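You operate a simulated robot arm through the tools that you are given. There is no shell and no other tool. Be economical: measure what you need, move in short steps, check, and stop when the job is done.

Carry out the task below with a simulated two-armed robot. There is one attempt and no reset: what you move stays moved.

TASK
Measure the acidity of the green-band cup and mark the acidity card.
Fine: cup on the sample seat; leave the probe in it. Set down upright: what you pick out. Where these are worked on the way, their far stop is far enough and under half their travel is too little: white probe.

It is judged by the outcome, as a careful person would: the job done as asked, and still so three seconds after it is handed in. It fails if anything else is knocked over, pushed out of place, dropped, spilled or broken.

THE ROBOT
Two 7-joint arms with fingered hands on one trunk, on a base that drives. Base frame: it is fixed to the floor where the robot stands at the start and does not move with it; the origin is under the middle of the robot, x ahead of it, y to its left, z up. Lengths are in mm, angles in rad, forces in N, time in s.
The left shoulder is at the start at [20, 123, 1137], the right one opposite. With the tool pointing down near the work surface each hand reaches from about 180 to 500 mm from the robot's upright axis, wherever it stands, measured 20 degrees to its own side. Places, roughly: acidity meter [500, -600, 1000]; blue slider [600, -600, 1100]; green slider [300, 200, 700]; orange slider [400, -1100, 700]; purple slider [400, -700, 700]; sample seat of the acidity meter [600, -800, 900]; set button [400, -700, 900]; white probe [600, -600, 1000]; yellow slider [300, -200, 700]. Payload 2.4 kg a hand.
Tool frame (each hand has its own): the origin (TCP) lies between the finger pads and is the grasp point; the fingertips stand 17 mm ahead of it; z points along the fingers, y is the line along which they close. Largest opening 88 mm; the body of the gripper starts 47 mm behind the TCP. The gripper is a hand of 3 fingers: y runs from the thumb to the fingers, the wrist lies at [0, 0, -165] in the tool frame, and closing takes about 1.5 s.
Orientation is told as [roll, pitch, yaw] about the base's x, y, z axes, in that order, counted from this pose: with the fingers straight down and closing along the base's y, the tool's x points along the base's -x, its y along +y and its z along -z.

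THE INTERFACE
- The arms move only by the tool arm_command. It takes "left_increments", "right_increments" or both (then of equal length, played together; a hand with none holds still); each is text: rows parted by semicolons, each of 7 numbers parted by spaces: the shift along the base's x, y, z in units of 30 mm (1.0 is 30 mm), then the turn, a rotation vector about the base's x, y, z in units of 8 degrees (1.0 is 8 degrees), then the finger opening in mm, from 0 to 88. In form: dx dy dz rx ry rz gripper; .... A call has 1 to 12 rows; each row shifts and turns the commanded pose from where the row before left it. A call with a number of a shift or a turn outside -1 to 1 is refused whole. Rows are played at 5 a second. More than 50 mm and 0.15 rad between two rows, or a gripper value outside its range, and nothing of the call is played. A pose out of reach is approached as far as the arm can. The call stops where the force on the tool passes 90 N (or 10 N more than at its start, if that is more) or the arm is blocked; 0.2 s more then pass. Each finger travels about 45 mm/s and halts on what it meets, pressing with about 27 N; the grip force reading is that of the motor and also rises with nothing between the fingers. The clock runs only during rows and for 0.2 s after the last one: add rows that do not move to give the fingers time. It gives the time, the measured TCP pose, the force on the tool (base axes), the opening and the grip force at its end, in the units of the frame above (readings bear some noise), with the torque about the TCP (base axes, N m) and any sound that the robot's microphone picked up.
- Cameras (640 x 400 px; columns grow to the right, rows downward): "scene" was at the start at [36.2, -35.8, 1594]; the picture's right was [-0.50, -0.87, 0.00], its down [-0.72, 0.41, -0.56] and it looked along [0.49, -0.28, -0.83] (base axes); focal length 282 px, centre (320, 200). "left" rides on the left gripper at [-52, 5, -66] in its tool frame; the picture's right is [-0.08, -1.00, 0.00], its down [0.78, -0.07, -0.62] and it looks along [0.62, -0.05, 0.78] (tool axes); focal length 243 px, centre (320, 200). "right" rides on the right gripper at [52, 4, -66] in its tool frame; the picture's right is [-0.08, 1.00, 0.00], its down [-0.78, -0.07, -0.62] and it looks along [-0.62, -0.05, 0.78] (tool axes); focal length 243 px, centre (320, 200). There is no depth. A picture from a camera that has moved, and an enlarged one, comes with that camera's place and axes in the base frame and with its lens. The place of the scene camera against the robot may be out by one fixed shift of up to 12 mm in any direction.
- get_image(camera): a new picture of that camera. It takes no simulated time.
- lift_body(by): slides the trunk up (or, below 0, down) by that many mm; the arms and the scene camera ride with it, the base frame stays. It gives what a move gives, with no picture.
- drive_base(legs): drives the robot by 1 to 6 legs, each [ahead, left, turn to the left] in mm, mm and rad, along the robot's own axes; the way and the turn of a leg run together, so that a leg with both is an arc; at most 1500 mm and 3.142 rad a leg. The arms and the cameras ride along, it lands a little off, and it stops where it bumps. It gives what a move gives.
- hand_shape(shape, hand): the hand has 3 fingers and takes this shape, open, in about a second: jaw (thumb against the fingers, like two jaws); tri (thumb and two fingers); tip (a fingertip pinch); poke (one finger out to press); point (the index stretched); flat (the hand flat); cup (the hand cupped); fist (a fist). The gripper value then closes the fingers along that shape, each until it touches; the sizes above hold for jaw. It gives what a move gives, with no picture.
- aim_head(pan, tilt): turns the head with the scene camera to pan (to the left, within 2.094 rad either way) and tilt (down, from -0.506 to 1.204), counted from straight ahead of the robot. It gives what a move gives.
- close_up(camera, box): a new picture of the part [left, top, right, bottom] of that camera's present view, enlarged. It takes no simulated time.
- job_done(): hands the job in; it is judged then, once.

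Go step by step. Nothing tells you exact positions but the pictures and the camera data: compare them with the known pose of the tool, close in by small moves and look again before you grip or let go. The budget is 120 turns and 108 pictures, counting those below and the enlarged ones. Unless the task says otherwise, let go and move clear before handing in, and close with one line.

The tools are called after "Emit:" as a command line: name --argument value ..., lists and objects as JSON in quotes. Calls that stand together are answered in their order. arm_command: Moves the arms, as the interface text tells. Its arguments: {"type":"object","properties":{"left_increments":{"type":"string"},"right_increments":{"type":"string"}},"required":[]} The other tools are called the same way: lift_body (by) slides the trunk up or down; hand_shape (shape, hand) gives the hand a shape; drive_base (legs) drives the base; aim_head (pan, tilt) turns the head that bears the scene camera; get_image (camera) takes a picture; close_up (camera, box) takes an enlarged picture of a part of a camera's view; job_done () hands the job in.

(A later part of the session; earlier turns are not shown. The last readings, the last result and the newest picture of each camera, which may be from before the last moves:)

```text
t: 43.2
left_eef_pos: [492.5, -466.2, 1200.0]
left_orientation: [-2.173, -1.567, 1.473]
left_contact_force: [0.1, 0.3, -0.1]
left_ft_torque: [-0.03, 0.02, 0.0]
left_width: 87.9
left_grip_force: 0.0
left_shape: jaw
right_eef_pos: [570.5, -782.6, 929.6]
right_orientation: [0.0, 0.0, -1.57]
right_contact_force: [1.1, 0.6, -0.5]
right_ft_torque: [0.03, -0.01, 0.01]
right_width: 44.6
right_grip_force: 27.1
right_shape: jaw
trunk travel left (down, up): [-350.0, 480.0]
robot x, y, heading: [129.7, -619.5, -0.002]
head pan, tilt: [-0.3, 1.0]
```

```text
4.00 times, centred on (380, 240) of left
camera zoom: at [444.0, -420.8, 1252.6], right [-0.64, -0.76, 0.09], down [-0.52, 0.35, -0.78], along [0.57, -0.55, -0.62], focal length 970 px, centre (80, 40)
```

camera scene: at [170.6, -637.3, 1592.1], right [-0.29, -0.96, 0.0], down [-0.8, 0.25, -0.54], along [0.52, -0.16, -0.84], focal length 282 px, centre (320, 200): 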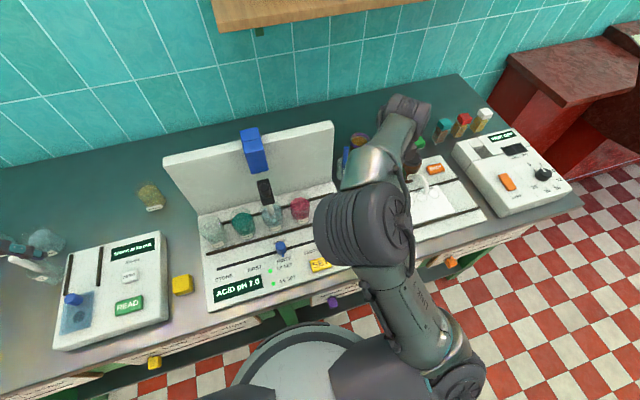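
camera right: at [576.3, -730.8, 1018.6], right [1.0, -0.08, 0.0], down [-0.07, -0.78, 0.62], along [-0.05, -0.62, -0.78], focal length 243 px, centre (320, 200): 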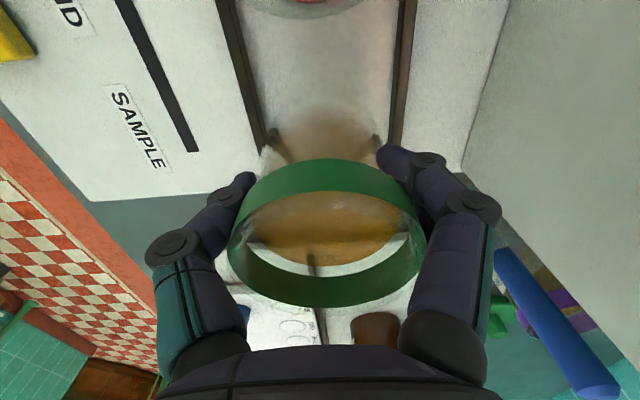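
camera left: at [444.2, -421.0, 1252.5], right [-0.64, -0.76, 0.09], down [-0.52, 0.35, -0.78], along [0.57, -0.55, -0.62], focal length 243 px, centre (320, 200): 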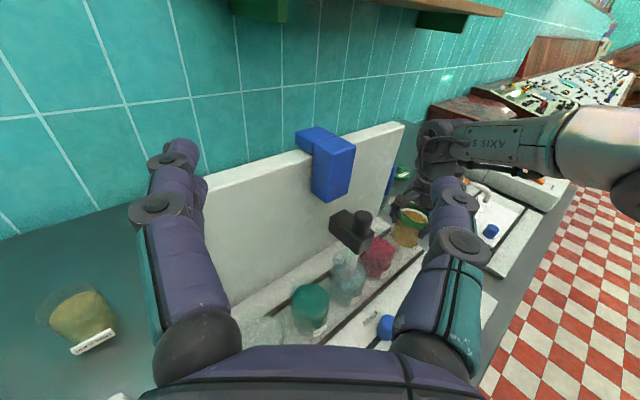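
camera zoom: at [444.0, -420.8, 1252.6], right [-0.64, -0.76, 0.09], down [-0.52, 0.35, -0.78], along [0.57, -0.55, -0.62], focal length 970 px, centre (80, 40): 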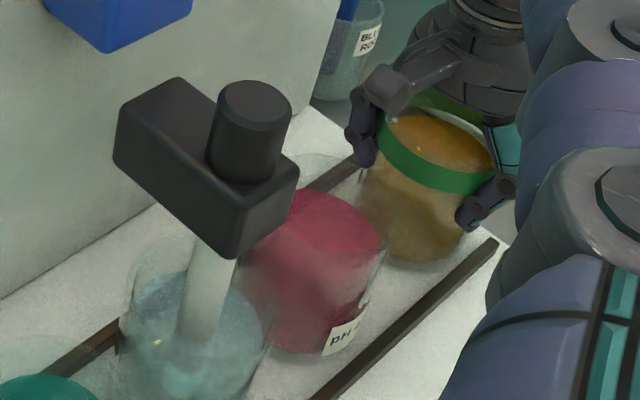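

Emit:
arm_command --right_increments "0 0 -.06 0 0 0 40"

Emit:
arm_command --right_increments "0 0 -.06 0 0 0 40"

Emit:
get_image --camera "right"

```text
t: 43.6
left_eef_pos: [490.3, -466.2, 1199.2]
left_orientation: [-2.278, -1.569, 1.58]
left_contact_force: [0.7, -0.9, 0.1]
left_ft_torque: [-0.01, -0.04, -0.01]
left_width: 88.1
left_grip_force: 0.0
left_shape: jaw
right_eef_pos: [571.4, -780.9, 928.3]
right_orientation: [0.0, -0.001, -1.572]
right_contact_force: [0.3, 1.3, 2.6]
right_ft_torque: [-0.07, -0.01, -0.02]
right_width: 44.4
right_grip_force: 27.0
right_shape: jaw
trunk travel left (down, up): [-350.0, 480.0]
robot x, y, heading: [130.1, -617.9, -0.003]
head pan, tilt: [-0.3, 1.0]
```

```text
t: 44.0
left_eef_pos: [490.7, -465.7, 1200.3]
left_orientation: [-2.447, -1.567, 1.745]
left_contact_force: [0.2, 0.5, 0.5]
left_ft_torque: [-0.01, -0.01, 0.0]
left_width: 88.1
left_grip_force: 0.1
left_shape: jaw
right_eef_pos: [570.3, -782.1, 927.5]
right_orientation: [0.004, -0.002, -1.569]
right_contact_force: [1.8, 1.4, 15.0]
right_ft_torque: [-0.04, -0.06, 0.0]
right_width: 44.2
right_grip_force: 27.0
right_shape: jaw
trunk travel left (down, up): [-350.0, 480.0]
robot x, y, heading: [131.0, -618.5, 0.002]
head pan, tilt: [-0.3, 1.0]
```

```text
72 pictures are left
camera right: at [575.1, -729.7, 993.0], right [1.0, -0.08, 0.0], down [-0.07, -0.78, 0.62], along [-0.05, -0.62, -0.78], focal length 243 px, centre (320, 200)
```

right: 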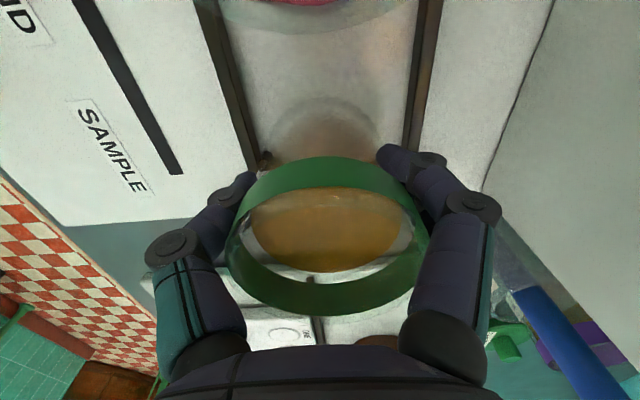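

Contact felt. I ease up a touch, open, and raise the hand.

Emit:
arm_command --right_increments "0 0 .05 0 0 0 44;0 0 0 0 0 0 55;0 0 0 0 0 0 65;0 0 0 0 0 0 74;0 0 0 0 0 0 74;0 0 0 0 0 0 74"

Emit:
get_image --camera "right"

Emit:
close_up --camera "left" --box '[320, 190, 440, 290]'

```text
t: 45.4
left_eef_pos: [492.3, -466.8, 1198.8]
left_orientation: [-2.203, -1.568, 1.506]
left_contact_force: [-0.5, 1.1, 0.6]
left_ft_torque: [0.01, -0.01, -0.03]
left_width: 88.0
left_grip_force: 0.0
left_shape: jaw
right_eef_pos: [569.5, -781.8, 926.6]
right_orientation: [0.0, 0.0, -1.571]
right_contact_force: [0.2, 0.4, 0.4]
right_ft_torque: [0.04, -0.01, -0.04]
right_width: 73.7
right_grip_force: 0.1
right_shape: jaw
trunk travel left (down, up): [-350.0, 480.0]
robot x, y, heading: [128.8, -619.3, -0.002]
head pan, tilt: [-0.3, 1.0]
```

```text
71 pictures are left
camera right: at [575.6, -729.9, 993.0], right [1.0, -0.08, 0.0], down [-0.07, -0.78, 0.62], along [-0.05, -0.62, -0.78], focal length 243 px, centre (320, 200)
```

right: 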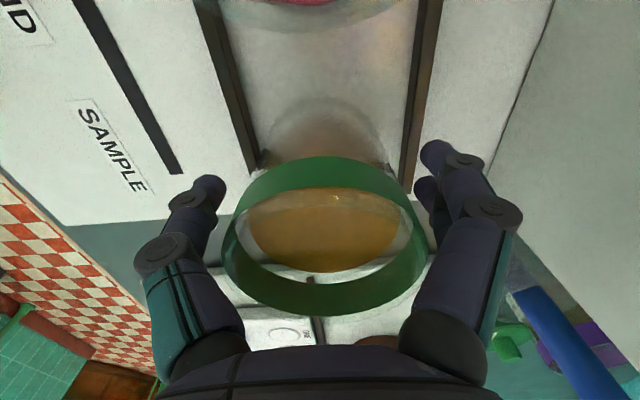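

```text
4.00 times, centred on (380, 240) of left
camera zoom: at [443.9, -420.9, 1252.6], right [-0.64, -0.76, 0.09], down [-0.52, 0.35, -0.78], along [0.57, -0.55, -0.62], focal length 970 px, centre (80, 40)
```

zoom: 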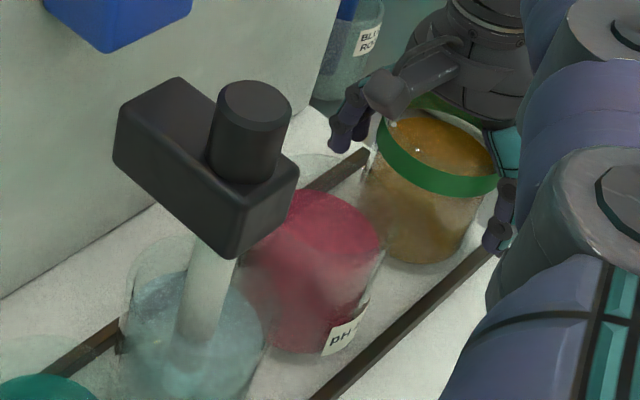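

Free of the cup; raising straight up, then drawing clear.

Emit:
arm_command --right_increments "0 0 .3 0 0 0 76;0 0 .6 0 0 0 76;0 0 .8 0 0 0 76;0 0 .9 0 0 0 76;0 0 .9 0 0 0 76;0 0 .9 0 0 0 76;0 0 .9 0 0 0 76;0 0 .9 0 0 0 76;-1 -.5 .4 0 0 0 76;-1 -.8 .4 0 0 0 76;-1 -.8 .4 0 0 0 76;-1 -.8 .4 0 0 0 76"

Emit:
close_up --camera "left" --box '[260, 110, 460, 290]'

Emit:
aim_head --pan -0.1 --tilt 0.9

Emit:
get_image --camera "scene"

```text
t: 48.0
left_eef_pos: [491.3, -467.0, 1199.7]
left_orientation: [-2.295, -1.569, 1.598]
left_contact_force: [-0.6, -0.3, 0.1]
left_ft_torque: [0.01, -0.03, 0.04]
left_width: 87.9
left_grip_force: 0.1
left_shape: jaw
right_eef_pos: [449.7, -870.2, 1162.5]
right_orientation: [0.0, 0.0, -1.569]
right_contact_force: [0.7, 0.8, 0.4]
right_ft_torque: [-0.01, 0.02, -0.01]
right_width: 75.7
right_grip_force: 0.0
right_shape: jaw
trunk travel left (down, up): [-350.0, 480.0]
robot x, y, heading: [128.7, -618.0, -0.001]
head pan, tilt: [-0.3, 1.0]
```

```text
2.22 times, centred on (360, 200) of left
camera zoom: at [443.6, -421.1, 1252.7], right [-0.64, -0.76, 0.09], down [-0.52, 0.35, -0.78], along [0.57, -0.55, -0.62], focal length 539 px, centre (231, 200)
```

zoom: 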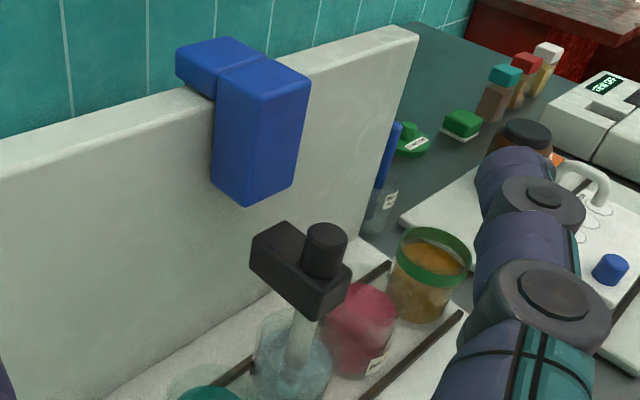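

```text
t: 48.7
left_eef_pos: [491.6, -466.0, 1200.9]
left_orientation: [-2.247, -1.566, 1.546]
left_contact_force: [-0.2, -0.2, -0.4]
left_ft_torque: [0.0, 0.0, -0.03]
left_width: 87.8
left_grip_force: 0.0
left_shape: jaw
right_eef_pos: [450.5, -869.1, 1161.4]
right_orientation: [0.0, -0.002, -1.57]
right_contact_force: [0.2, 0.4, 0.0]
right_ft_torque: [0.0, 0.01, 0.0]
right_width: 75.7
right_grip_force: 0.1
right_shape: jaw
trunk travel left (down, up): [-350.0, 480.0]
robot x, y, heading: [127.2, -616.0, -0.001]
head pan, tilt: [-0.099, 0.901]
```

```text
68 pictures are left
camera scene: at [178.7, -624.3, 1599.2], right [-0.1, -1.0, 0.0], down [-0.78, 0.08, -0.62], along [0.62, -0.06, -0.78], focal length 282 px, centre (320, 200)
```

scene: 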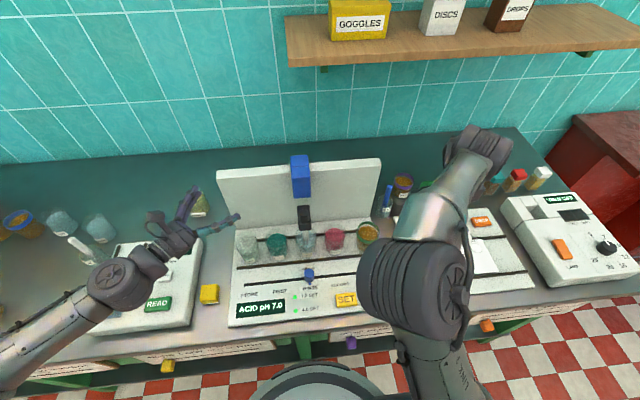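

The cup stands on the seat in line with the others. The probe has a black knob at about (572, -624, 1038) in front of the blue carriage. I'll move the right hand aside and bring the left hand, pointing forward, in front of the knob.

Emit:
arm_command --right_increments "-.6 -.6 0 0 0 0 76;-.6 -.6 0 0 0 0 76;-.6 -.6 0 0 0 0 76;-.6 -.6 0 0 0 0 76;0 0 0 0 0 0 76;0 0 0 0 0 0 76;0 0 0 0 0 0 76;0 0 0 0 0 0 76" --left_increments "-.1 -.66 -.5 0 0 .625 60;-.1 -.66 -.5 0 0 .625 60;0 -.66 -.5 0 0 .625 60;0 -.66 -.5 0 0 .625 60;0 -.66 -.5 0 0 .625 60;0 -.66 -.5 0 0 .625 60;0 -.66 -.5 0 0 .625 60;0 -.66 -.5 0 0 .625 60"

Emit:
get_image --camera "left"

```text
t: 50.5
left_eef_pos: [489.1, -625.8, 1080.7]
left_orientation: [-2.361, -1.568, 2.363]
left_contact_force: [-0.4, 0.4, 0.3]
left_ft_torque: [0.0, 0.0, 0.03]
left_width: 60.3
left_grip_force: 0.0
left_shape: jaw
left hand out of reach, approached as far as the arm can: row 3
right_eef_pos: [378.3, -941.5, 1160.1]
right_orientation: [0.0, -0.002, -1.57]
right_contact_force: [0.0, -0.5, 0.5]
right_ft_torque: [0.02, 0.01, -0.01]
right_width: 75.4
right_grip_force: 0.2
right_shape: jaw
trunk travel left (down, up): [-350.0, 480.0]
robot x, y, heading: [131.9, -617.5, -0.003]
head pan, tilt: [-0.099, 0.901]
```

```text
67 pictures are left
camera left: at [422.8, -622.8, 1134.3], right [0.0, -1.0, 0.09], down [-0.62, -0.07, -0.78], along [0.78, -0.05, -0.62], focal length 243 px, centre (320, 200)
```

left: 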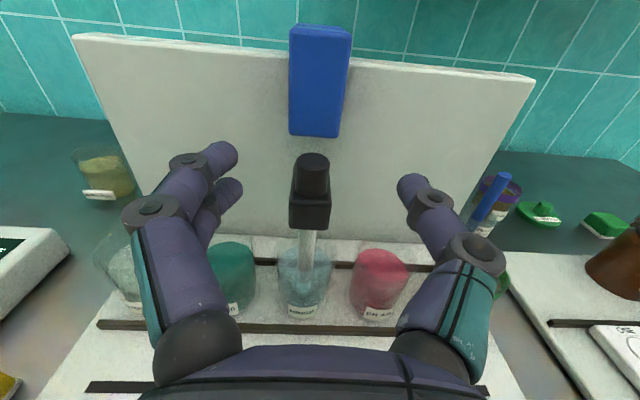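

Knob confirmed at (572, -624.5, 1038). Lowering, moving forward, then closing on it.

Emit:
arm_command --left_increments "0 .02 -.71 0 0 0 60;0 .02 -.71 0 0 0 60;.69 0 0 0 0 0 60;.69 0 0 0 0 0 60;.69 0 0 0 0 0 60;.69 0 0 0 0 0 60"

Emit:
get_image --camera "left"

```text
t: 51.9
left_eef_pos: [575.0, -623.9, 1036.9]
left_orientation: [-2.533, -1.569, 2.532]
left_contact_force: [0.5, 0.1, 0.8]
left_ft_torque: [-0.01, 0.03, 0.0]
left_width: 60.5
left_grip_force: 0.1
left_shape: jaw
right_eef_pos: [378.2, -941.0, 1159.7]
right_orientation: [-0.001, 0.001, -1.572]
right_contact_force: [-0.5, 0.0, 0.4]
right_ft_torque: [-0.02, -0.02, -0.03]
right_width: 75.8
right_grip_force: 0.1
right_shape: jaw
trunk travel left (down, up): [-350.0, 480.0]
robot x, y, heading: [127.6, -619.5, 0.001]
head pan, tilt: [-0.099, 0.901]
```

```text
66 pictures are left
camera left: at [508.0, -619.2, 1090.7], right [0.0, -1.0, 0.09], down [-0.62, -0.07, -0.78], along [0.78, -0.05, -0.62], focal length 243 px, centre (320, 200)
```

left: 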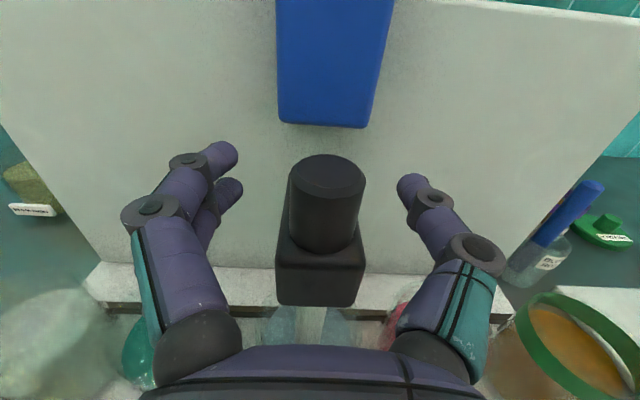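

Emit:
arm_command --left_increments "0 0 0 0 0 0 40;0 0 0 0 0 0 20;0 0 0 0 0 0 12;0 0 0 0 0 0 12;0 0 0 0 0 0 12;0 0 0 0 0 0 12;0 0 0 0 0 0 12"

Emit:
get_image --camera "left"

```text
t: 53.5
left_eef_pos: [576.2, -624.3, 1036.8]
left_orientation: [-1.945, -1.57, 1.946]
left_contact_force: [18.1, -1.1, 4.0]
left_ft_torque: [-0.02, -0.02, 0.05]
left_width: 4.4
left_grip_force: 27.6
left_shape: jaw
right_eef_pos: [382.3, -942.1, 1159.5]
right_orientation: [-0.001, -0.001, -1.571]
right_contact_force: [0.1, -0.8, -0.2]
right_ft_torque: [-0.03, -0.02, -0.02]
right_width: 76.1
right_grip_force: 0.1
right_shape: jaw
trunk travel left (down, up): [-350.0, 480.0]
robot x, y, heading: [127.4, -617.8, -0.004]
head pan, tilt: [-0.099, 0.901]
```

```text
65 pictures are left
camera left: at [510.1, -619.1, 1090.2], right [0.0, -1.0, 0.09], down [-0.62, -0.07, -0.78], along [0.78, -0.05, -0.62], focal length 243 px, centre (320, 200)
```

left: 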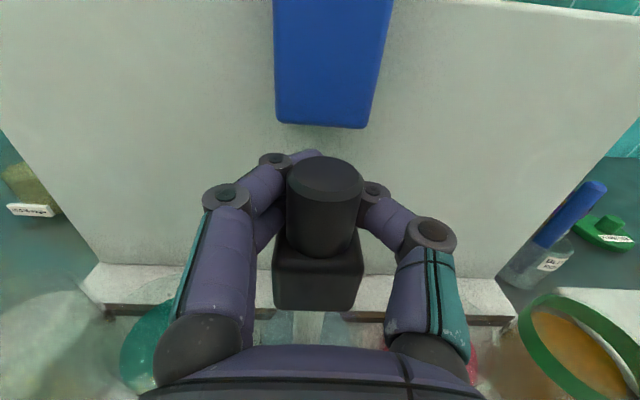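

The fingers hold around the knob. Lifting slowly and watching forces.

Emit:
arm_command --left_increments "-.05 0 .3 0 0 0 12;0 0 .4 0 0 0 12;0 0 .4 0 0 0 12"

Emit:
get_image --camera "left"

Emit:
close_up --camera "scene" --box '[200, 140, 400, 330]'

```text
t: 54.3
left_eef_pos: [576.0, -623.9, 1068.5]
left_orientation: [-0.652, -1.567, 0.649]
left_contact_force: [24.7, -0.6, -1.9]
left_ft_torque: [0.02, 0.04, 0.05]
left_width: 3.7
left_grip_force: 27.2
left_shape: jaw
right_eef_pos: [383.0, -941.6, 1158.6]
right_orientation: [-0.002, 0.0, -1.573]
right_contact_force: [0.4, 0.4, -0.3]
right_ft_torque: [-0.03, 0.0, 0.0]
right_width: 76.0
right_grip_force: 0.1
right_shape: jaw
trunk travel left (down, up): [-350.0, 480.0]
robot x, y, heading: [126.3, -618.3, 0.001]
head pan, tilt: [-0.099, 0.901]
```

```text
64 pictures are left
camera left: at [509.6, -619.2, 1122.3], right [0.0, -1.0, 0.09], down [-0.62, -0.07, -0.78], along [0.78, -0.05, -0.62], focal length 243 px, centre (320, 200)
```

left: 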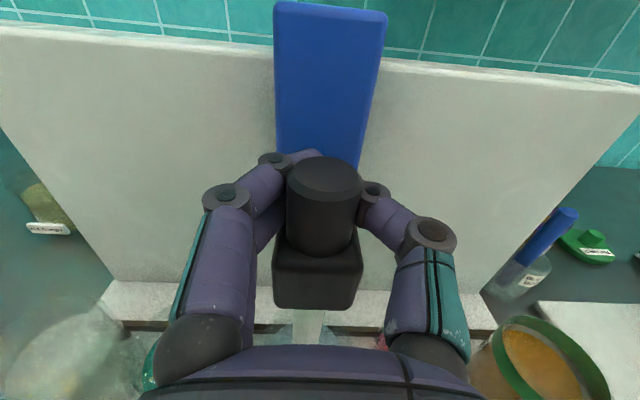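

```text
2.11 times, centred on (300, 235) of scene
camera zoom: at [184.7, -624.6, 1599.0], right [-0.1, -1.0, 0.0], down [-0.78, 0.08, -0.62], along [0.61, -0.06, -0.79], focal length 594 px, centre (362, 126)
```

zoom: 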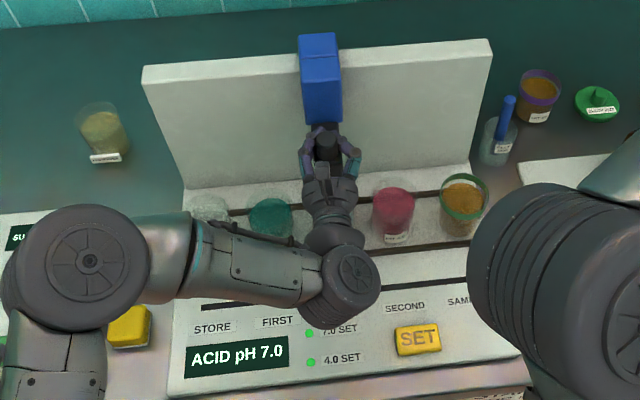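

The probe rises with the hand. Continuing up until it meets its stop.

Emit:
arm_command --left_increments "0 0 .4 0 0 0 12;0 0 .4 0 0 0 12;0 0 .4 0 0 0 12"

Emit:
arm_command --left_increments "0 0 .3 0 0 0 12;0 0 .3 0 0 0 12"

Emit:
get_image --camera "left"

Emit:
close_up --camera "scene" --box '[200, 140, 400, 330]'

```text
t: 55.1
left_eef_pos: [576.9, -624.9, 1105.3]
left_orientation: [-0.485, -1.566, 0.482]
left_contact_force: [25.4, 0.9, -2.1]
left_ft_torque: [0.0, 0.01, 0.07]
left_width: 3.6
left_grip_force: 27.0
left_shape: jaw
right_eef_pos: [383.6, -941.6, 1158.6]
right_orientation: [-0.002, 0.001, -1.571]
right_contact_force: [-0.3, 0.5, 0.2]
right_ft_torque: [-0.01, -0.01, -0.01]
right_width: 76.0
right_grip_force: 0.1
right_shape: jaw
trunk travel left (down, up): [-350.0, 480.0]
robot x, y, heading: [128.7, -619.3, -0.002]
head pan, tilt: [-0.099, 0.901]
```

```text
t: 55.7
left_eef_pos: [576.2, -624.8, 1122.1]
left_orientation: [-0.028, -1.565, 0.026]
left_contact_force: [27.9, -1.3, -22.1]
left_ft_torque: [0.13, 0.02, 0.01]
left_width: 1.2
left_grip_force: 27.3
left_shape: jaw
right_eef_pos: [385.2, -941.6, 1158.1]
right_orientation: [-0.005, 0.001, -1.572]
right_contact_force: [0.9, 0.4, -0.1]
right_ft_torque: [-0.02, 0.0, 0.03]
right_width: 76.2
right_grip_force: 0.0
right_shape: jaw
trunk travel left (down, up): [-350.0, 480.0]
robot x, y, heading: [130.3, -615.8, 0.002]
head pan, tilt: [-0.099, 0.901]
```

```text
62 pictures are left
camera left: at [510.6, -621.0, 1175.2], right [0.0, -1.0, 0.09], down [-0.63, -0.07, -0.78], along [0.78, -0.05, -0.62], focal length 243 px, centre (320, 200)
```

left: 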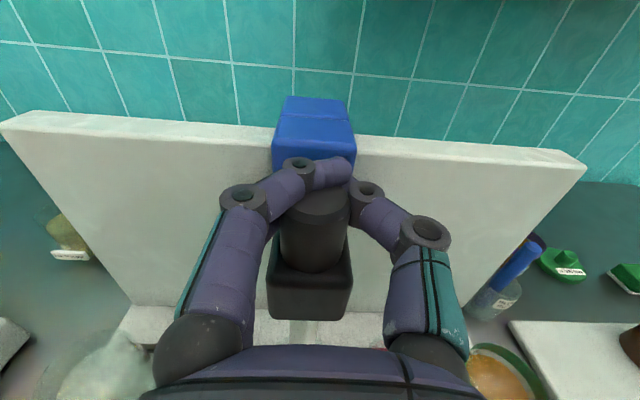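

```text
2.11 times, centred on (300, 235) of scene
camera zoom: at [186.7, -624.9, 1598.7], right [-0.1, -1.0, 0.0], down [-0.78, 0.08, -0.62], along [0.61, -0.06, -0.79], focal length 594 px, centre (362, 126)
```

zoom: 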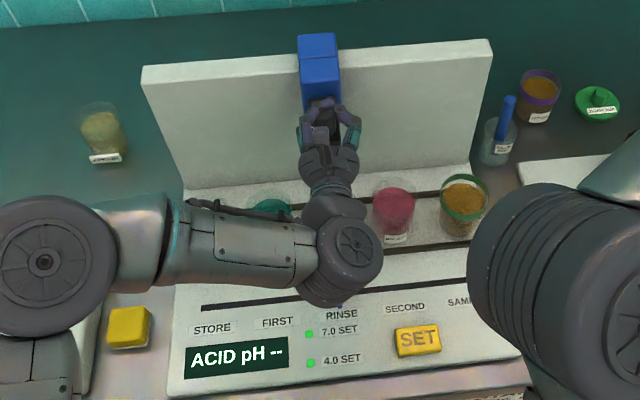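

The probe is up (display "--"). Before sliding the carriage right I'll move the right arm further out of the way.

Emit:
arm_command --right_increments "-.2 -.8 .2 0 0 0 76;-.2 -.8 .2 0 0 0 76;-.2 -.8 .2 0 0 0 76;-.2 -.8 .2 0 0 0 76;-.2 -.8 .2 0 0 0 76;-.2 -.8 .2 0 0 0 76" --left_increments "0 0 -.15 0 0 0 12;0 0 0 0 0 0 12;0 0 0 0 0 0 12;0 0 0 0 0 0 12;0 0 0 0 0 0 12;0 0 0 0 0 0 12"

Emit:
get_image --camera "scene"

Emit:
get_image --camera "right"

```text
t: 57.1
left_eef_pos: [576.3, -625.4, 1118.2]
left_orientation: [-0.423, -1.568, 0.421]
left_contact_force: [32.4, -0.7, -0.6]
left_ft_torque: [0.17, 0.02, -0.06]
left_width: 0.9
left_grip_force: 26.9
left_shape: jaw
right_eef_pos: [345.8, -1089.0, 1197.5]
right_orientation: [-0.005, 0.0, -1.569]
right_contact_force: [-0.3, -0.4, 0.1]
right_ft_torque: [0.03, -0.04, 0.02]
right_width: 76.0
right_grip_force: 0.0
right_shape: jaw
trunk travel left (down, up): [-350.0, 480.0]
robot x, y, heading: [129.3, -616.1, -0.001]
head pan, tilt: [-0.099, 0.901]
```

```text
60 pictures are left
camera scene: at [186.1, -625.2, 1599.0], right [-0.1, -1.0, 0.0], down [-0.78, 0.08, -0.62], along [0.61, -0.06, -0.79], focal length 282 px, centre (320, 200)
```

scene: 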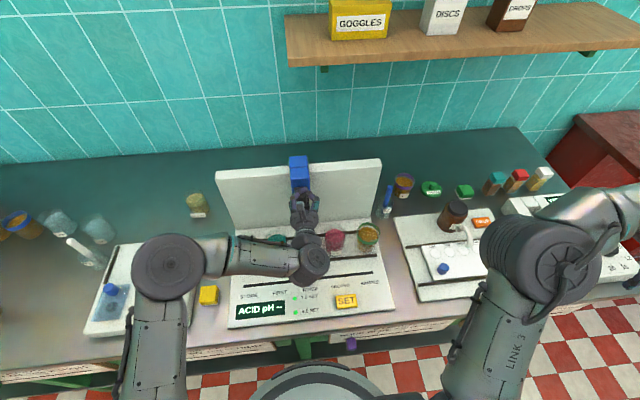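

```text
59 pictures are left
camera right: at [352.1, -1034.9, 1263.9], right [1.0, -0.08, -0.01], down [-0.06, -0.78, 0.62], along [-0.06, -0.62, -0.78], focal length 243 px, centre (320, 200)
```

right: 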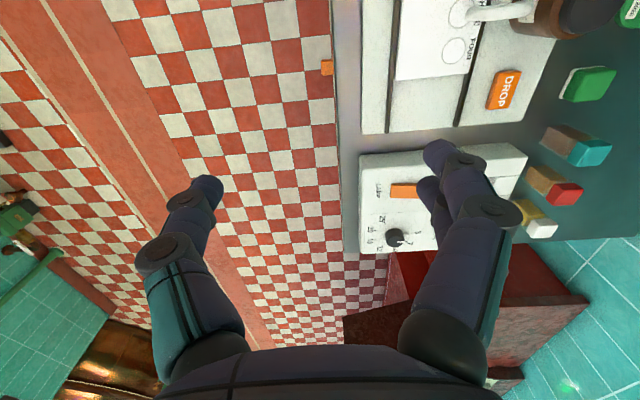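

Emit:
arm_command --left_increments "0 -.3 0 0 0 0 12;0 -.4 0 0 0 0 12"

Emit:
get_image --camera "left"

Emit:
close_up --camera "scene" --box '[200, 140, 400, 330]'

```text
t: 57.7
left_eef_pos: [577.1, -645.3, 1119.2]
left_orientation: [-0.548, -1.567, 0.549]
left_contact_force: [33.4, -0.1, -0.2]
left_ft_torque: [0.22, -0.03, -0.02]
left_width: 1.0
left_grip_force: 27.0
left_shape: jaw
right_eef_pos: [346.7, -1086.0, 1198.6]
right_orientation: [-0.005, 0.002, -1.571]
right_contact_force: [0.4, -0.1, 0.1]
right_ft_torque: [-0.03, -0.02, -0.01]
right_width: 75.8
right_grip_force: 0.1
right_shape: jaw
trunk travel left (down, up): [-350.0, 480.0]
robot x, y, heading: [128.3, -617.1, 0.001]
head pan, tilt: [-0.099, 0.901]
```

```text
58 pictures are left
camera left: at [510.2, -641.2, 1172.5], right [0.0, -1.0, 0.09], down [-0.62, -0.07, -0.78], along [0.78, -0.05, -0.62], focal length 243 px, centre (320, 200)
```

left: 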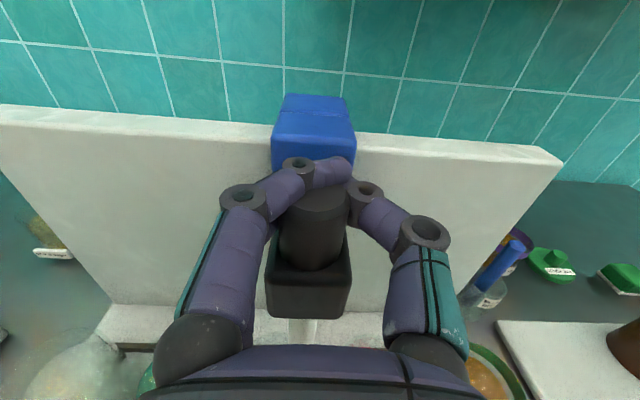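

```text
2.11 times, centred on (300, 235) of scene
camera zoom: at [186.1, -624.5, 1599.0], right [-0.1, -1.0, 0.0], down [-0.78, 0.08, -0.62], along [0.61, -0.06, -0.79], focal length 594 px, centre (362, 126)
```

zoom: 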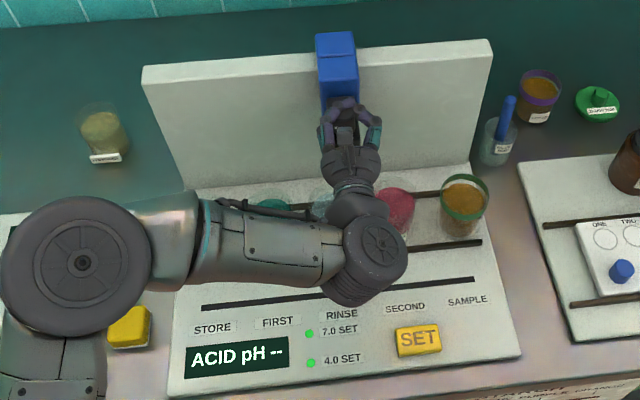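

The carriage slides with it. Continuing to the SAMPLE station.

Emit:
arm_command --left_increments "0 -.5 0 0 0 0 12;0 -.6 0 0 0 0 12;0 -.6 0 0 0 0 12;0 -.6 0 0 0 0 12;0 -.6 0 0 0 0 12;0 -.6 0 0 0 0 12;0 -.5 0 0 0 0 12;0 -.3 0 0 0 0 12"

Emit:
get_image --camera "left"

Emit:
close_up --camera "scene" --box '[220, 140, 420, 330]'

```text
t: 59.5
left_eef_pos: [577.2, -764.8, 1119.4]
left_orientation: [-0.384, -1.568, 0.384]
left_contact_force: [36.5, 0.0, -1.1]
left_ft_torque: [0.18, -0.01, -0.05]
left_width: 0.5
left_grip_force: 27.6
left_shape: jaw
left hand out of reach, approached as far as the arm can: row 8
right_eef_pos: [348.0, -1085.5, 1197.8]
right_orientation: [-0.005, -0.002, -1.568]
right_contact_force: [-0.4, 1.1, 0.7]
right_ft_torque: [-0.01, -0.03, 0.02]
right_width: 76.1
right_grip_force: 0.1
right_shape: jaw
trunk travel left (down, up): [-350.0, 480.0]
robot x, y, heading: [133.0, -617.1, 0.002]
head pan, tilt: [-0.099, 0.901]
```

```text
56 pictures are left
camera left: at [511.0, -760.9, 1171.9], right [0.0, -1.0, 0.09], down [-0.62, -0.07, -0.78], along [0.78, -0.05, -0.62], focal length 243 px, centre (320, 200)
```

left: 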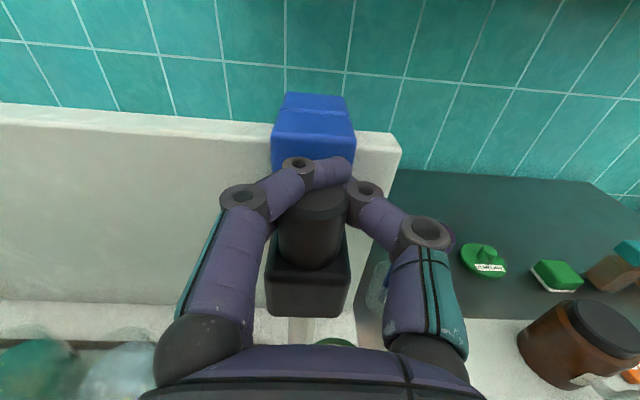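

```text
2.11 times, centred on (320, 235) of scene
camera zoom: at [187.0, -624.4, 1598.9], right [-0.1, -1.0, 0.0], down [-0.78, 0.08, -0.62], along [0.61, -0.06, -0.79], focal length 594 px, centre (320, 126)
```

zoom: 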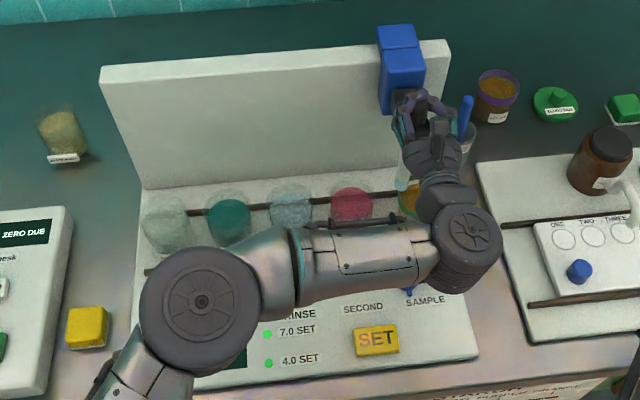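

The left arm is at its limit about 19 mm short of SAMPLE. I'll shift the whole base right a little while holding the knob.

Emit:
drive_base --legs '[[0, -22, 0]]'

Emit:
get_image --camera "left"

Emit:
close_up --camera "scene" --box '[220, 140, 420, 330]'

```text
t: 60.3
left_eef_pos: [577.7, -786.7, 1119.0]
left_orientation: [-0.654, -1.565, 0.653]
left_contact_force: [36.1, 6.1, -1.3]
left_ft_torque: [0.16, -0.04, -0.09]
left_width: 0.0
left_grip_force: 26.6
left_shape: jaw
right_eef_pos: [347.9, -1106.8, 1197.6]
right_orientation: [-0.005, -0.003, -1.571]
right_contact_force: [1.0, 0.0, -0.3]
right_ft_torque: [0.0, 0.01, 0.01]
right_width: 75.9
right_grip_force: 0.1
right_shape: jaw
trunk travel left (down, up): [-350.0, 480.0]
robot x, y, heading: [128.8, -634.6, 0.0]
head pan, tilt: [-0.099, 0.901]
```

```text
54 pictures are left
camera left: at [511.0, -781.7, 1172.1], right [0.0, -1.0, 0.09], down [-0.62, -0.07, -0.78], along [0.78, -0.05, -0.62], focal length 243 px, centre (320, 200)
```

left: 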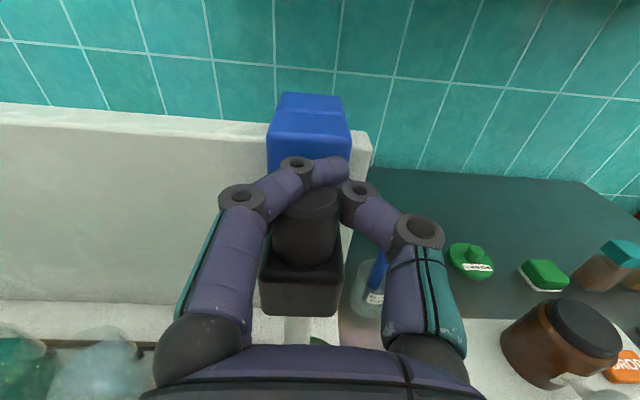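

```text
2.11 times, centred on (320, 235) of scene
camera zoom: at [186.8, -645.2, 1598.9], right [-0.1, -1.0, 0.0], down [-0.78, 0.08, -0.62], along [0.61, -0.06, -0.79], focal length 594 px, centre (320, 126)
```

zoom: 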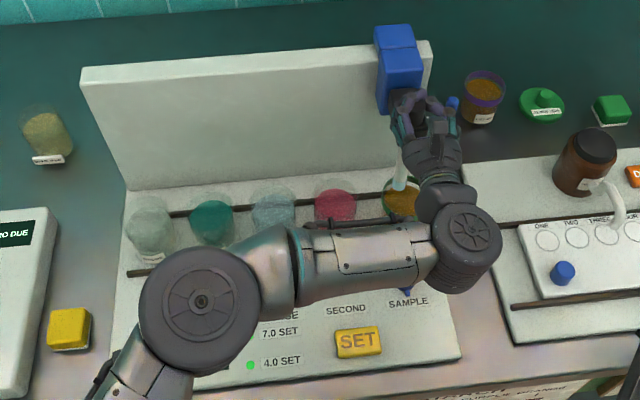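

The carriage met its end stop at SAMPLE, with the probe above the cup. Lowering partway and checking alignment with the cup.

Emit:
arm_command --left_increments "0 .08 -.2 0 0 0 12;0 0 -.3 0 0 0 12;0 0 -.3 0 0 0 12"

Emit:
close_up --camera "scene" --box '[280, 130, 400, 250]'

Emit:
get_image --camera "left"

```text
t: 61.1
left_eef_pos: [577.6, -782.0, 1096.1]
left_orientation: [-0.672, -1.565, 0.675]
left_contact_force: [35.9, -0.9, 0.4]
left_ft_torque: [0.12, -0.03, -0.06]
left_width: 0.0
left_grip_force: 27.2
left_shape: jaw
right_eef_pos: [347.8, -1109.0, 1198.5]
right_orientation: [-0.005, 0.0, -1.571]
right_contact_force: [0.8, 0.6, -0.4]
right_ft_torque: [-0.01, 0.01, 0.0]
right_width: 76.0
right_grip_force: 0.1
right_shape: jaw
trunk travel left (down, up): [-350.0, 480.0]
robot x, y, heading: [129.8, -640.8, 0.003]
head pan, tilt: [-0.099, 0.901]
```

```text
3.33 times, centred on (340, 190) of scene
camera zoom: at [186.8, -646.5, 1598.9], right [-0.1, -1.0, 0.0], down [-0.78, 0.08, -0.62], along [0.61, -0.06, -0.79], focal length 940 px, centre (253, 233)
```

zoom: 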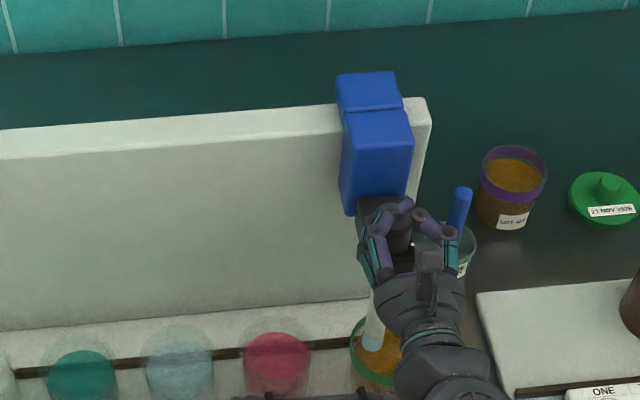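

```text
51 pictures are left
camera left: at [511.2, -779.2, 1149.0], right [0.0, -1.0, 0.09], down [-0.62, -0.07, -0.78], along [0.78, -0.05, -0.62], focal length 243 px, centre (320, 200)
```

left: 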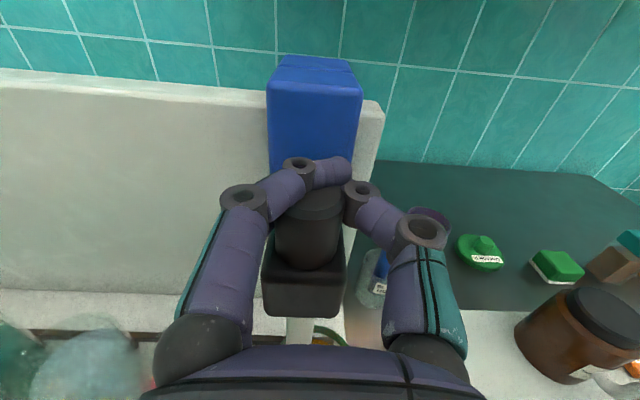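

Aligned; the tip is inside the rim. Lowering on towards the far stop.

Emit:
arm_command --left_increments "0 0 -.4 0 0 0 12;0 0 -.4 0 0 0 12;0 0 -.4 0 0 0 12"

Emit:
close_up --camera "scene" --box '[280, 130, 400, 250]'

Emit:
get_image --camera "left"

```text
t: 61.9
left_eef_pos: [577.8, -782.7, 1060.3]
left_orientation: [-0.654, -1.567, 0.659]
left_contact_force: [38.6, -0.2, -0.1]
left_ft_torque: [0.13, -0.05, -0.06]
left_width: 0.2
left_grip_force: 26.8
left_shape: jaw
right_eef_pos: [348.0, -1108.9, 1197.1]
right_orientation: [-0.005, 0.001, -1.571]
right_contact_force: [0.3, 0.0, 0.0]
right_ft_torque: [-0.02, -0.01, 0.03]
right_width: 75.9
right_grip_force: 0.1
right_shape: jaw
trunk travel left (down, up): [-350.0, 480.0]
robot x, y, heading: [127.7, -639.3, -0.002]
head pan, tilt: [-0.099, 0.901]
```

```text
3.33 times, centred on (340, 190) of scene
camera zoom: at [186.8, -646.6, 1598.9], right [-0.1, -1.0, 0.0], down [-0.78, 0.08, -0.62], along [0.61, -0.06, -0.79], focal length 940 px, centre (253, 233)
```

zoom: 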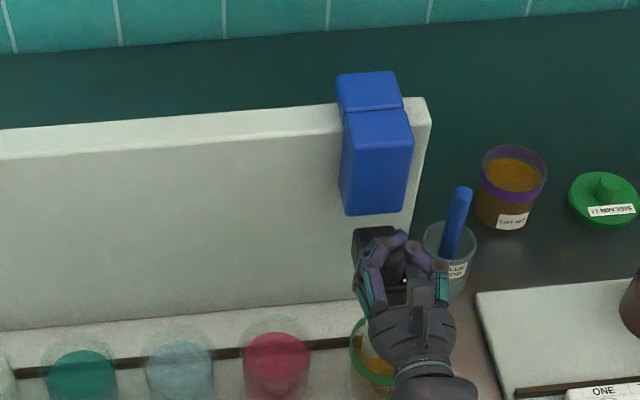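

```text
49 pictures are left
camera left: at [511.0, -779.4, 1112.6], right [0.0, -1.0, 0.09], down [-0.62, -0.07, -0.78], along [0.78, -0.05, -0.62], focal length 243 px, centre (320, 200)
```

left: 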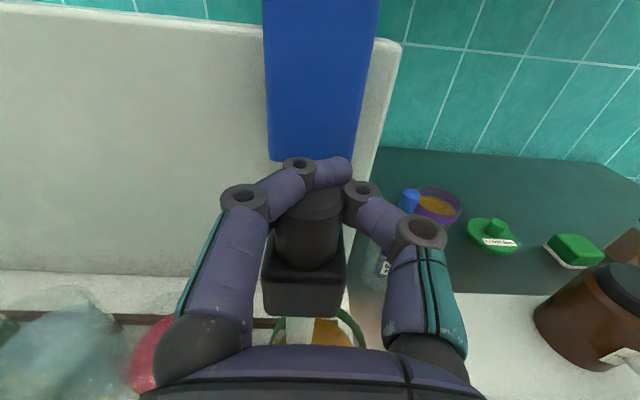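

Emit:
arm_command --left_increments "0 0 -.3 0 0 0 12;0 0 -.25 0 0 0 12"

Emit:
arm_command --left_increments "0 0 -.15 0 0 0 12"

Emit:
get_image --camera "left"

Emit:
get_image --camera "scene"

```text
t: 62.5
left_eef_pos: [576.7, -783.1, 1043.8]
left_orientation: [-2.244, -1.568, 2.247]
left_contact_force: [38.8, -1.3, 17.1]
left_ft_torque: [0.21, -0.09, -0.08]
left_width: 0.0
left_grip_force: 26.6
left_shape: jaw
right_eef_pos: [346.4, -1108.1, 1198.3]
right_orientation: [-0.007, 0.0, -1.571]
right_contact_force: [0.1, -0.2, -0.1]
right_ft_torque: [0.0, 0.01, 0.0]
right_width: 75.8
right_grip_force: 0.0
right_shape: jaw
trunk travel left (down, up): [-350.0, 480.0]
robot x, y, heading: [128.9, -642.3, -0.001]
head pan, tilt: [-0.099, 0.901]
```

```text
t: 62.9
left_eef_pos: [576.8, -783.4, 1042.2]
left_orientation: [-2.856, -1.561, 2.857]
left_contact_force: [44.4, -1.1, 45.6]
left_ft_torque: [0.4, -0.13, -0.13]
left_width: 0.1
left_grip_force: 26.9
left_shape: jaw
right_eef_pos: [345.3, -1107.5, 1199.7]
right_orientation: [-0.004, -0.003, -1.571]
right_contact_force: [0.5, -0.3, -1.0]
right_ft_torque: [0.01, -0.03, -0.01]
right_width: 76.2
right_grip_force: 0.0
right_shape: jaw
trunk travel left (down, up): [-350.0, 480.0]
robot x, y, heading: [131.5, -637.9, -0.002]
head pan, tilt: [-0.099, 0.901]
```

```text
48 pictures are left
camera left: at [509.7, -778.7, 1095.6], right [0.0, -1.0, 0.09], down [-0.61, -0.07, -0.79], along [0.79, -0.05, -0.61], focal length 243 px, centre (320, 200)
```

left: 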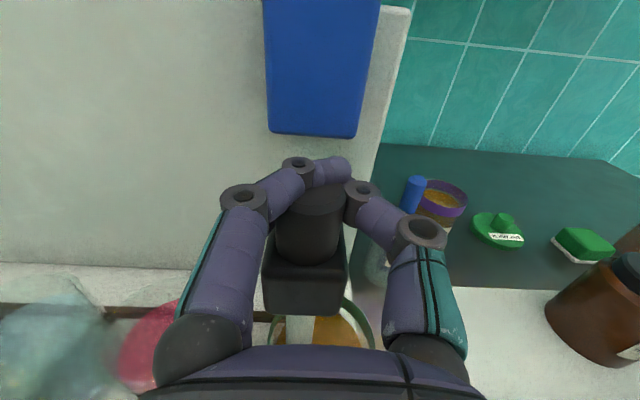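

```text
47 pictures are left
camera scene: at [183.8, -645.2, 1599.6], right [-0.1, -1.0, 0.0], down [-0.78, 0.08, -0.62], along [0.62, -0.06, -0.79], focal length 282 px, centre (320, 200)
```

scene: 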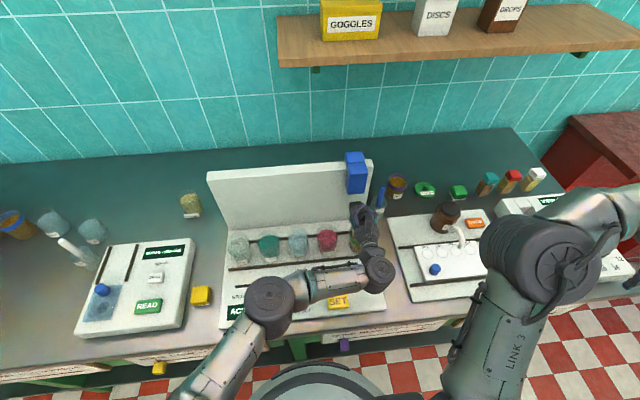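

Bottom stop reached. Relieve, open, and back away.

Emit:
arm_command --left_increments "0 0 .12 0 0 0 10;0 0 0 0 0 0 20;0 0 0 0 0 0 30;0 0 0 0 0 0 40;0 0 0 0 0 0 50;0 0 0 0 0 0 62;0 0 0 0 0 0 70;0 0 0 0 0 0 70"

Emit:
get_image --camera "left"

```text
t: 64.7
left_eef_pos: [572.2, -783.7, 1042.9]
left_orientation: [-2.458, -1.565, 2.458]
left_contact_force: [11.0, -0.5, 22.0]
left_ft_torque: [0.74, 0.02, -0.44]
left_width: 68.1
left_grip_force: 0.0
left_shape: jaw
right_eef_pos: [341.8, -1108.2, 1198.9]
right_orientation: [0.0, 0.0, -1.57]
right_contact_force: [-0.2, 0.0, 0.3]
right_ft_torque: [-0.03, -0.01, 0.03]
right_width: 76.0
right_grip_force: 0.1
right_shape: jaw
trunk travel left (down, up): [-350.0, 480.0]
robot x, y, heading: [129.0, -638.9, 0.001]
head pan, tilt: [-0.099, 0.901]
```

```text
46 pictures are left
camera left: at [505.6, -779.4, 1096.6], right [0.0, -1.0, 0.09], down [-0.62, -0.07, -0.78], along [0.79, -0.05, -0.62], focal length 243 px, centre (320, 200)
```

left: 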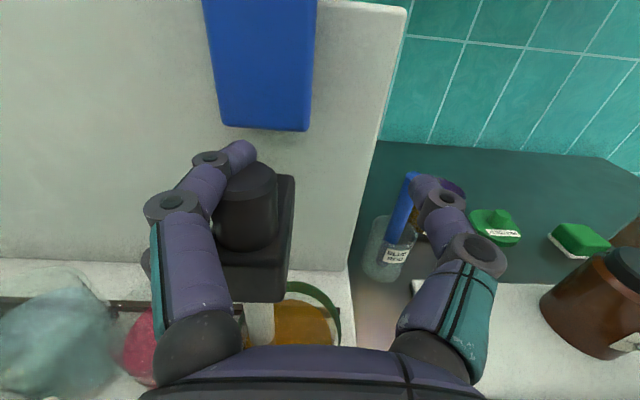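

The opening fingers dragged the knob about 20 mm to the left. I'll look closely before correcting.

Emit:
close_up --camera "scene" --box '[280, 150, 400, 270]'

Emit:
close_up --camera "left" --box '[120, 130, 360, 350]'

```text
3.33 times, centred on (340, 210) of scene
camera zoom: at [179.0, -646.0, 1599.3], right [-0.1, -1.0, 0.0], down [-0.78, 0.08, -0.62], along [0.62, -0.06, -0.78], focal length 940 px, centre (253, 167)
```

zoom: 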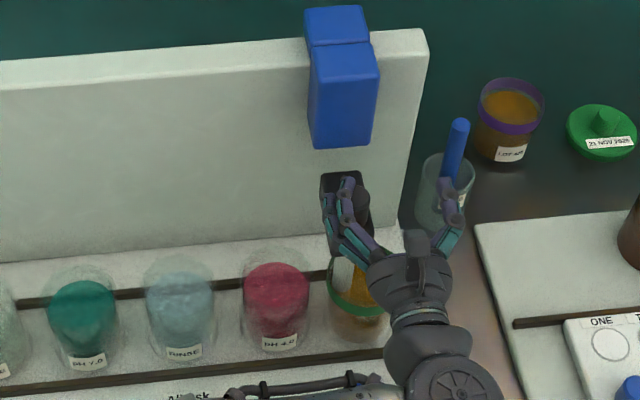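

```text
1.82 times, centred on (240, 240) of left
camera zoom: at [505.6, -779.4, 1096.6], right [0.0, -1.0, 0.09], down [-0.62, -0.07, -0.78], along [0.79, -0.05, -0.62], focal length 441 px, centre (466, 127)
```

zoom: 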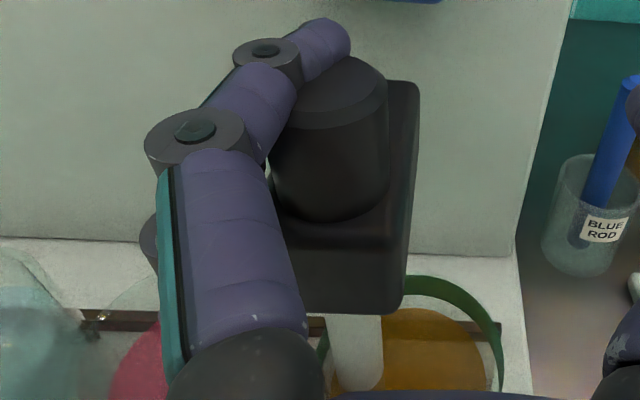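

Left fingers sit against the knob's left side and the carriage (and perhaps the cup) shifted about 20 mm left. I'll push it back to the end stop by moving the base right with the fingers open.

Emit:
drive_base --legs '[[0, -22, 0]]'

Emit:
get_image --camera "left"

Emit:
close_up --camera "scene" --box '[260, 150, 380, 270]'

```text
t: 65.5
left_eef_pos: [572.3, -806.1, 1043.5]
left_orientation: [-2.82, -1.568, 2.82]
left_contact_force: [10.7, -0.3, 21.8]
left_ft_torque: [0.76, 0.02, -0.38]
left_width: 68.7
left_grip_force: 0.1
left_shape: jaw
right_eef_pos: [341.1, -1132.2, 1198.1]
right_orientation: [0.0, 0.001, -1.571]
right_contact_force: [-0.5, 0.2, 0.3]
right_ft_torque: [0.03, 0.01, -0.01]
right_width: 75.9
right_grip_force: 0.0
right_shape: jaw
trunk travel left (down, up): [-350.0, 480.0]
robot x, y, heading: [130.4, -661.9, 0.002]
head pan, tilt: [-0.099, 0.901]
```

```text
43 pictures are left
camera left: at [505.6, -802.6, 1096.5], right [0.0, -1.0, 0.09], down [-0.62, -0.07, -0.78], along [0.79, -0.05, -0.62], focal length 243 px, centre (320, 200)
```

left: 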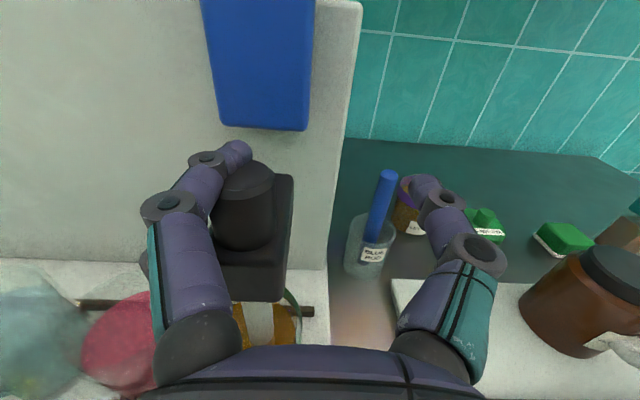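

```text
3.33 times, centred on (320, 210) of scene
camera zoom: at [178.8, -669.8, 1599.3], right [-0.1, -1.0, 0.0], down [-0.78, 0.08, -0.62], along [0.62, -0.06, -0.78], focal length 940 px, centre (320, 167)
```

zoom: 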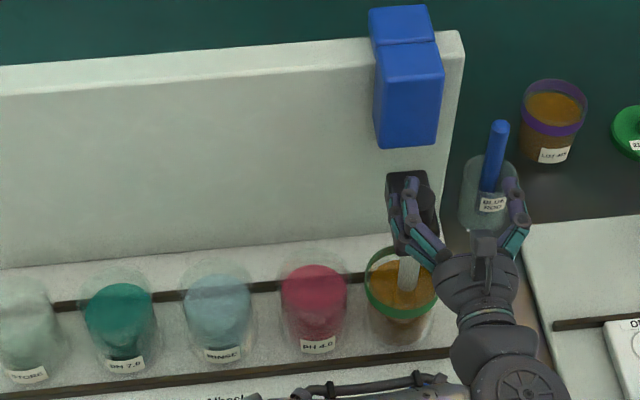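

The probe is back near the stop and inside the cup. I'll relieve the finger contact, open fully and shift the hand to clear the knob.

Emit:
arm_command --left_increments ".15 0 .1 0 0 0 70;0 .05 .1 0 0 0 78;0 .1 0 0 0 0 88;0 .1 0 0 0 0 88"

Emit:
get_image --camera "left"

```text
t: 66.5
left_eef_pos: [576.5, -798.9, 1050.5]
left_orientation: [-2.488, -1.568, 2.49]
left_contact_force: [-0.3, -0.5, -1.3]
left_ft_torque: [0.02, -0.03, 0.0]
left_width: 87.8
left_grip_force: 0.0
left_shape: jaw
right_eef_pos: [343.3, -1130.2, 1199.6]
right_orientation: [-0.001, 0.0, -1.57]
right_contact_force: [0.8, 0.2, -0.6]
right_ft_torque: [-0.01, -0.03, -0.02]
right_width: 76.1
right_grip_force: 0.1
right_shape: jaw
trunk travel left (down, up): [-350.0, 480.0]
robot x, y, heading: [130.0, -660.1, -0.002]
head pan, tilt: [-0.099, 0.901]
```

```text
41 pictures are left
camera left: at [510.5, -794.3, 1102.4], right [0.0, -1.0, 0.09], down [-0.62, -0.07, -0.78], along [0.79, -0.05, -0.62], focal length 243 px, centre (320, 200)
```

left: 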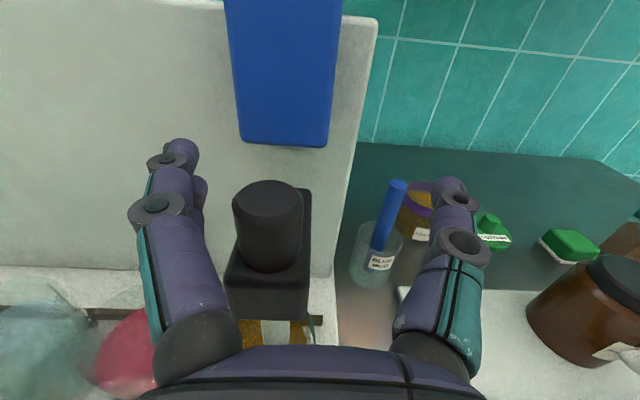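

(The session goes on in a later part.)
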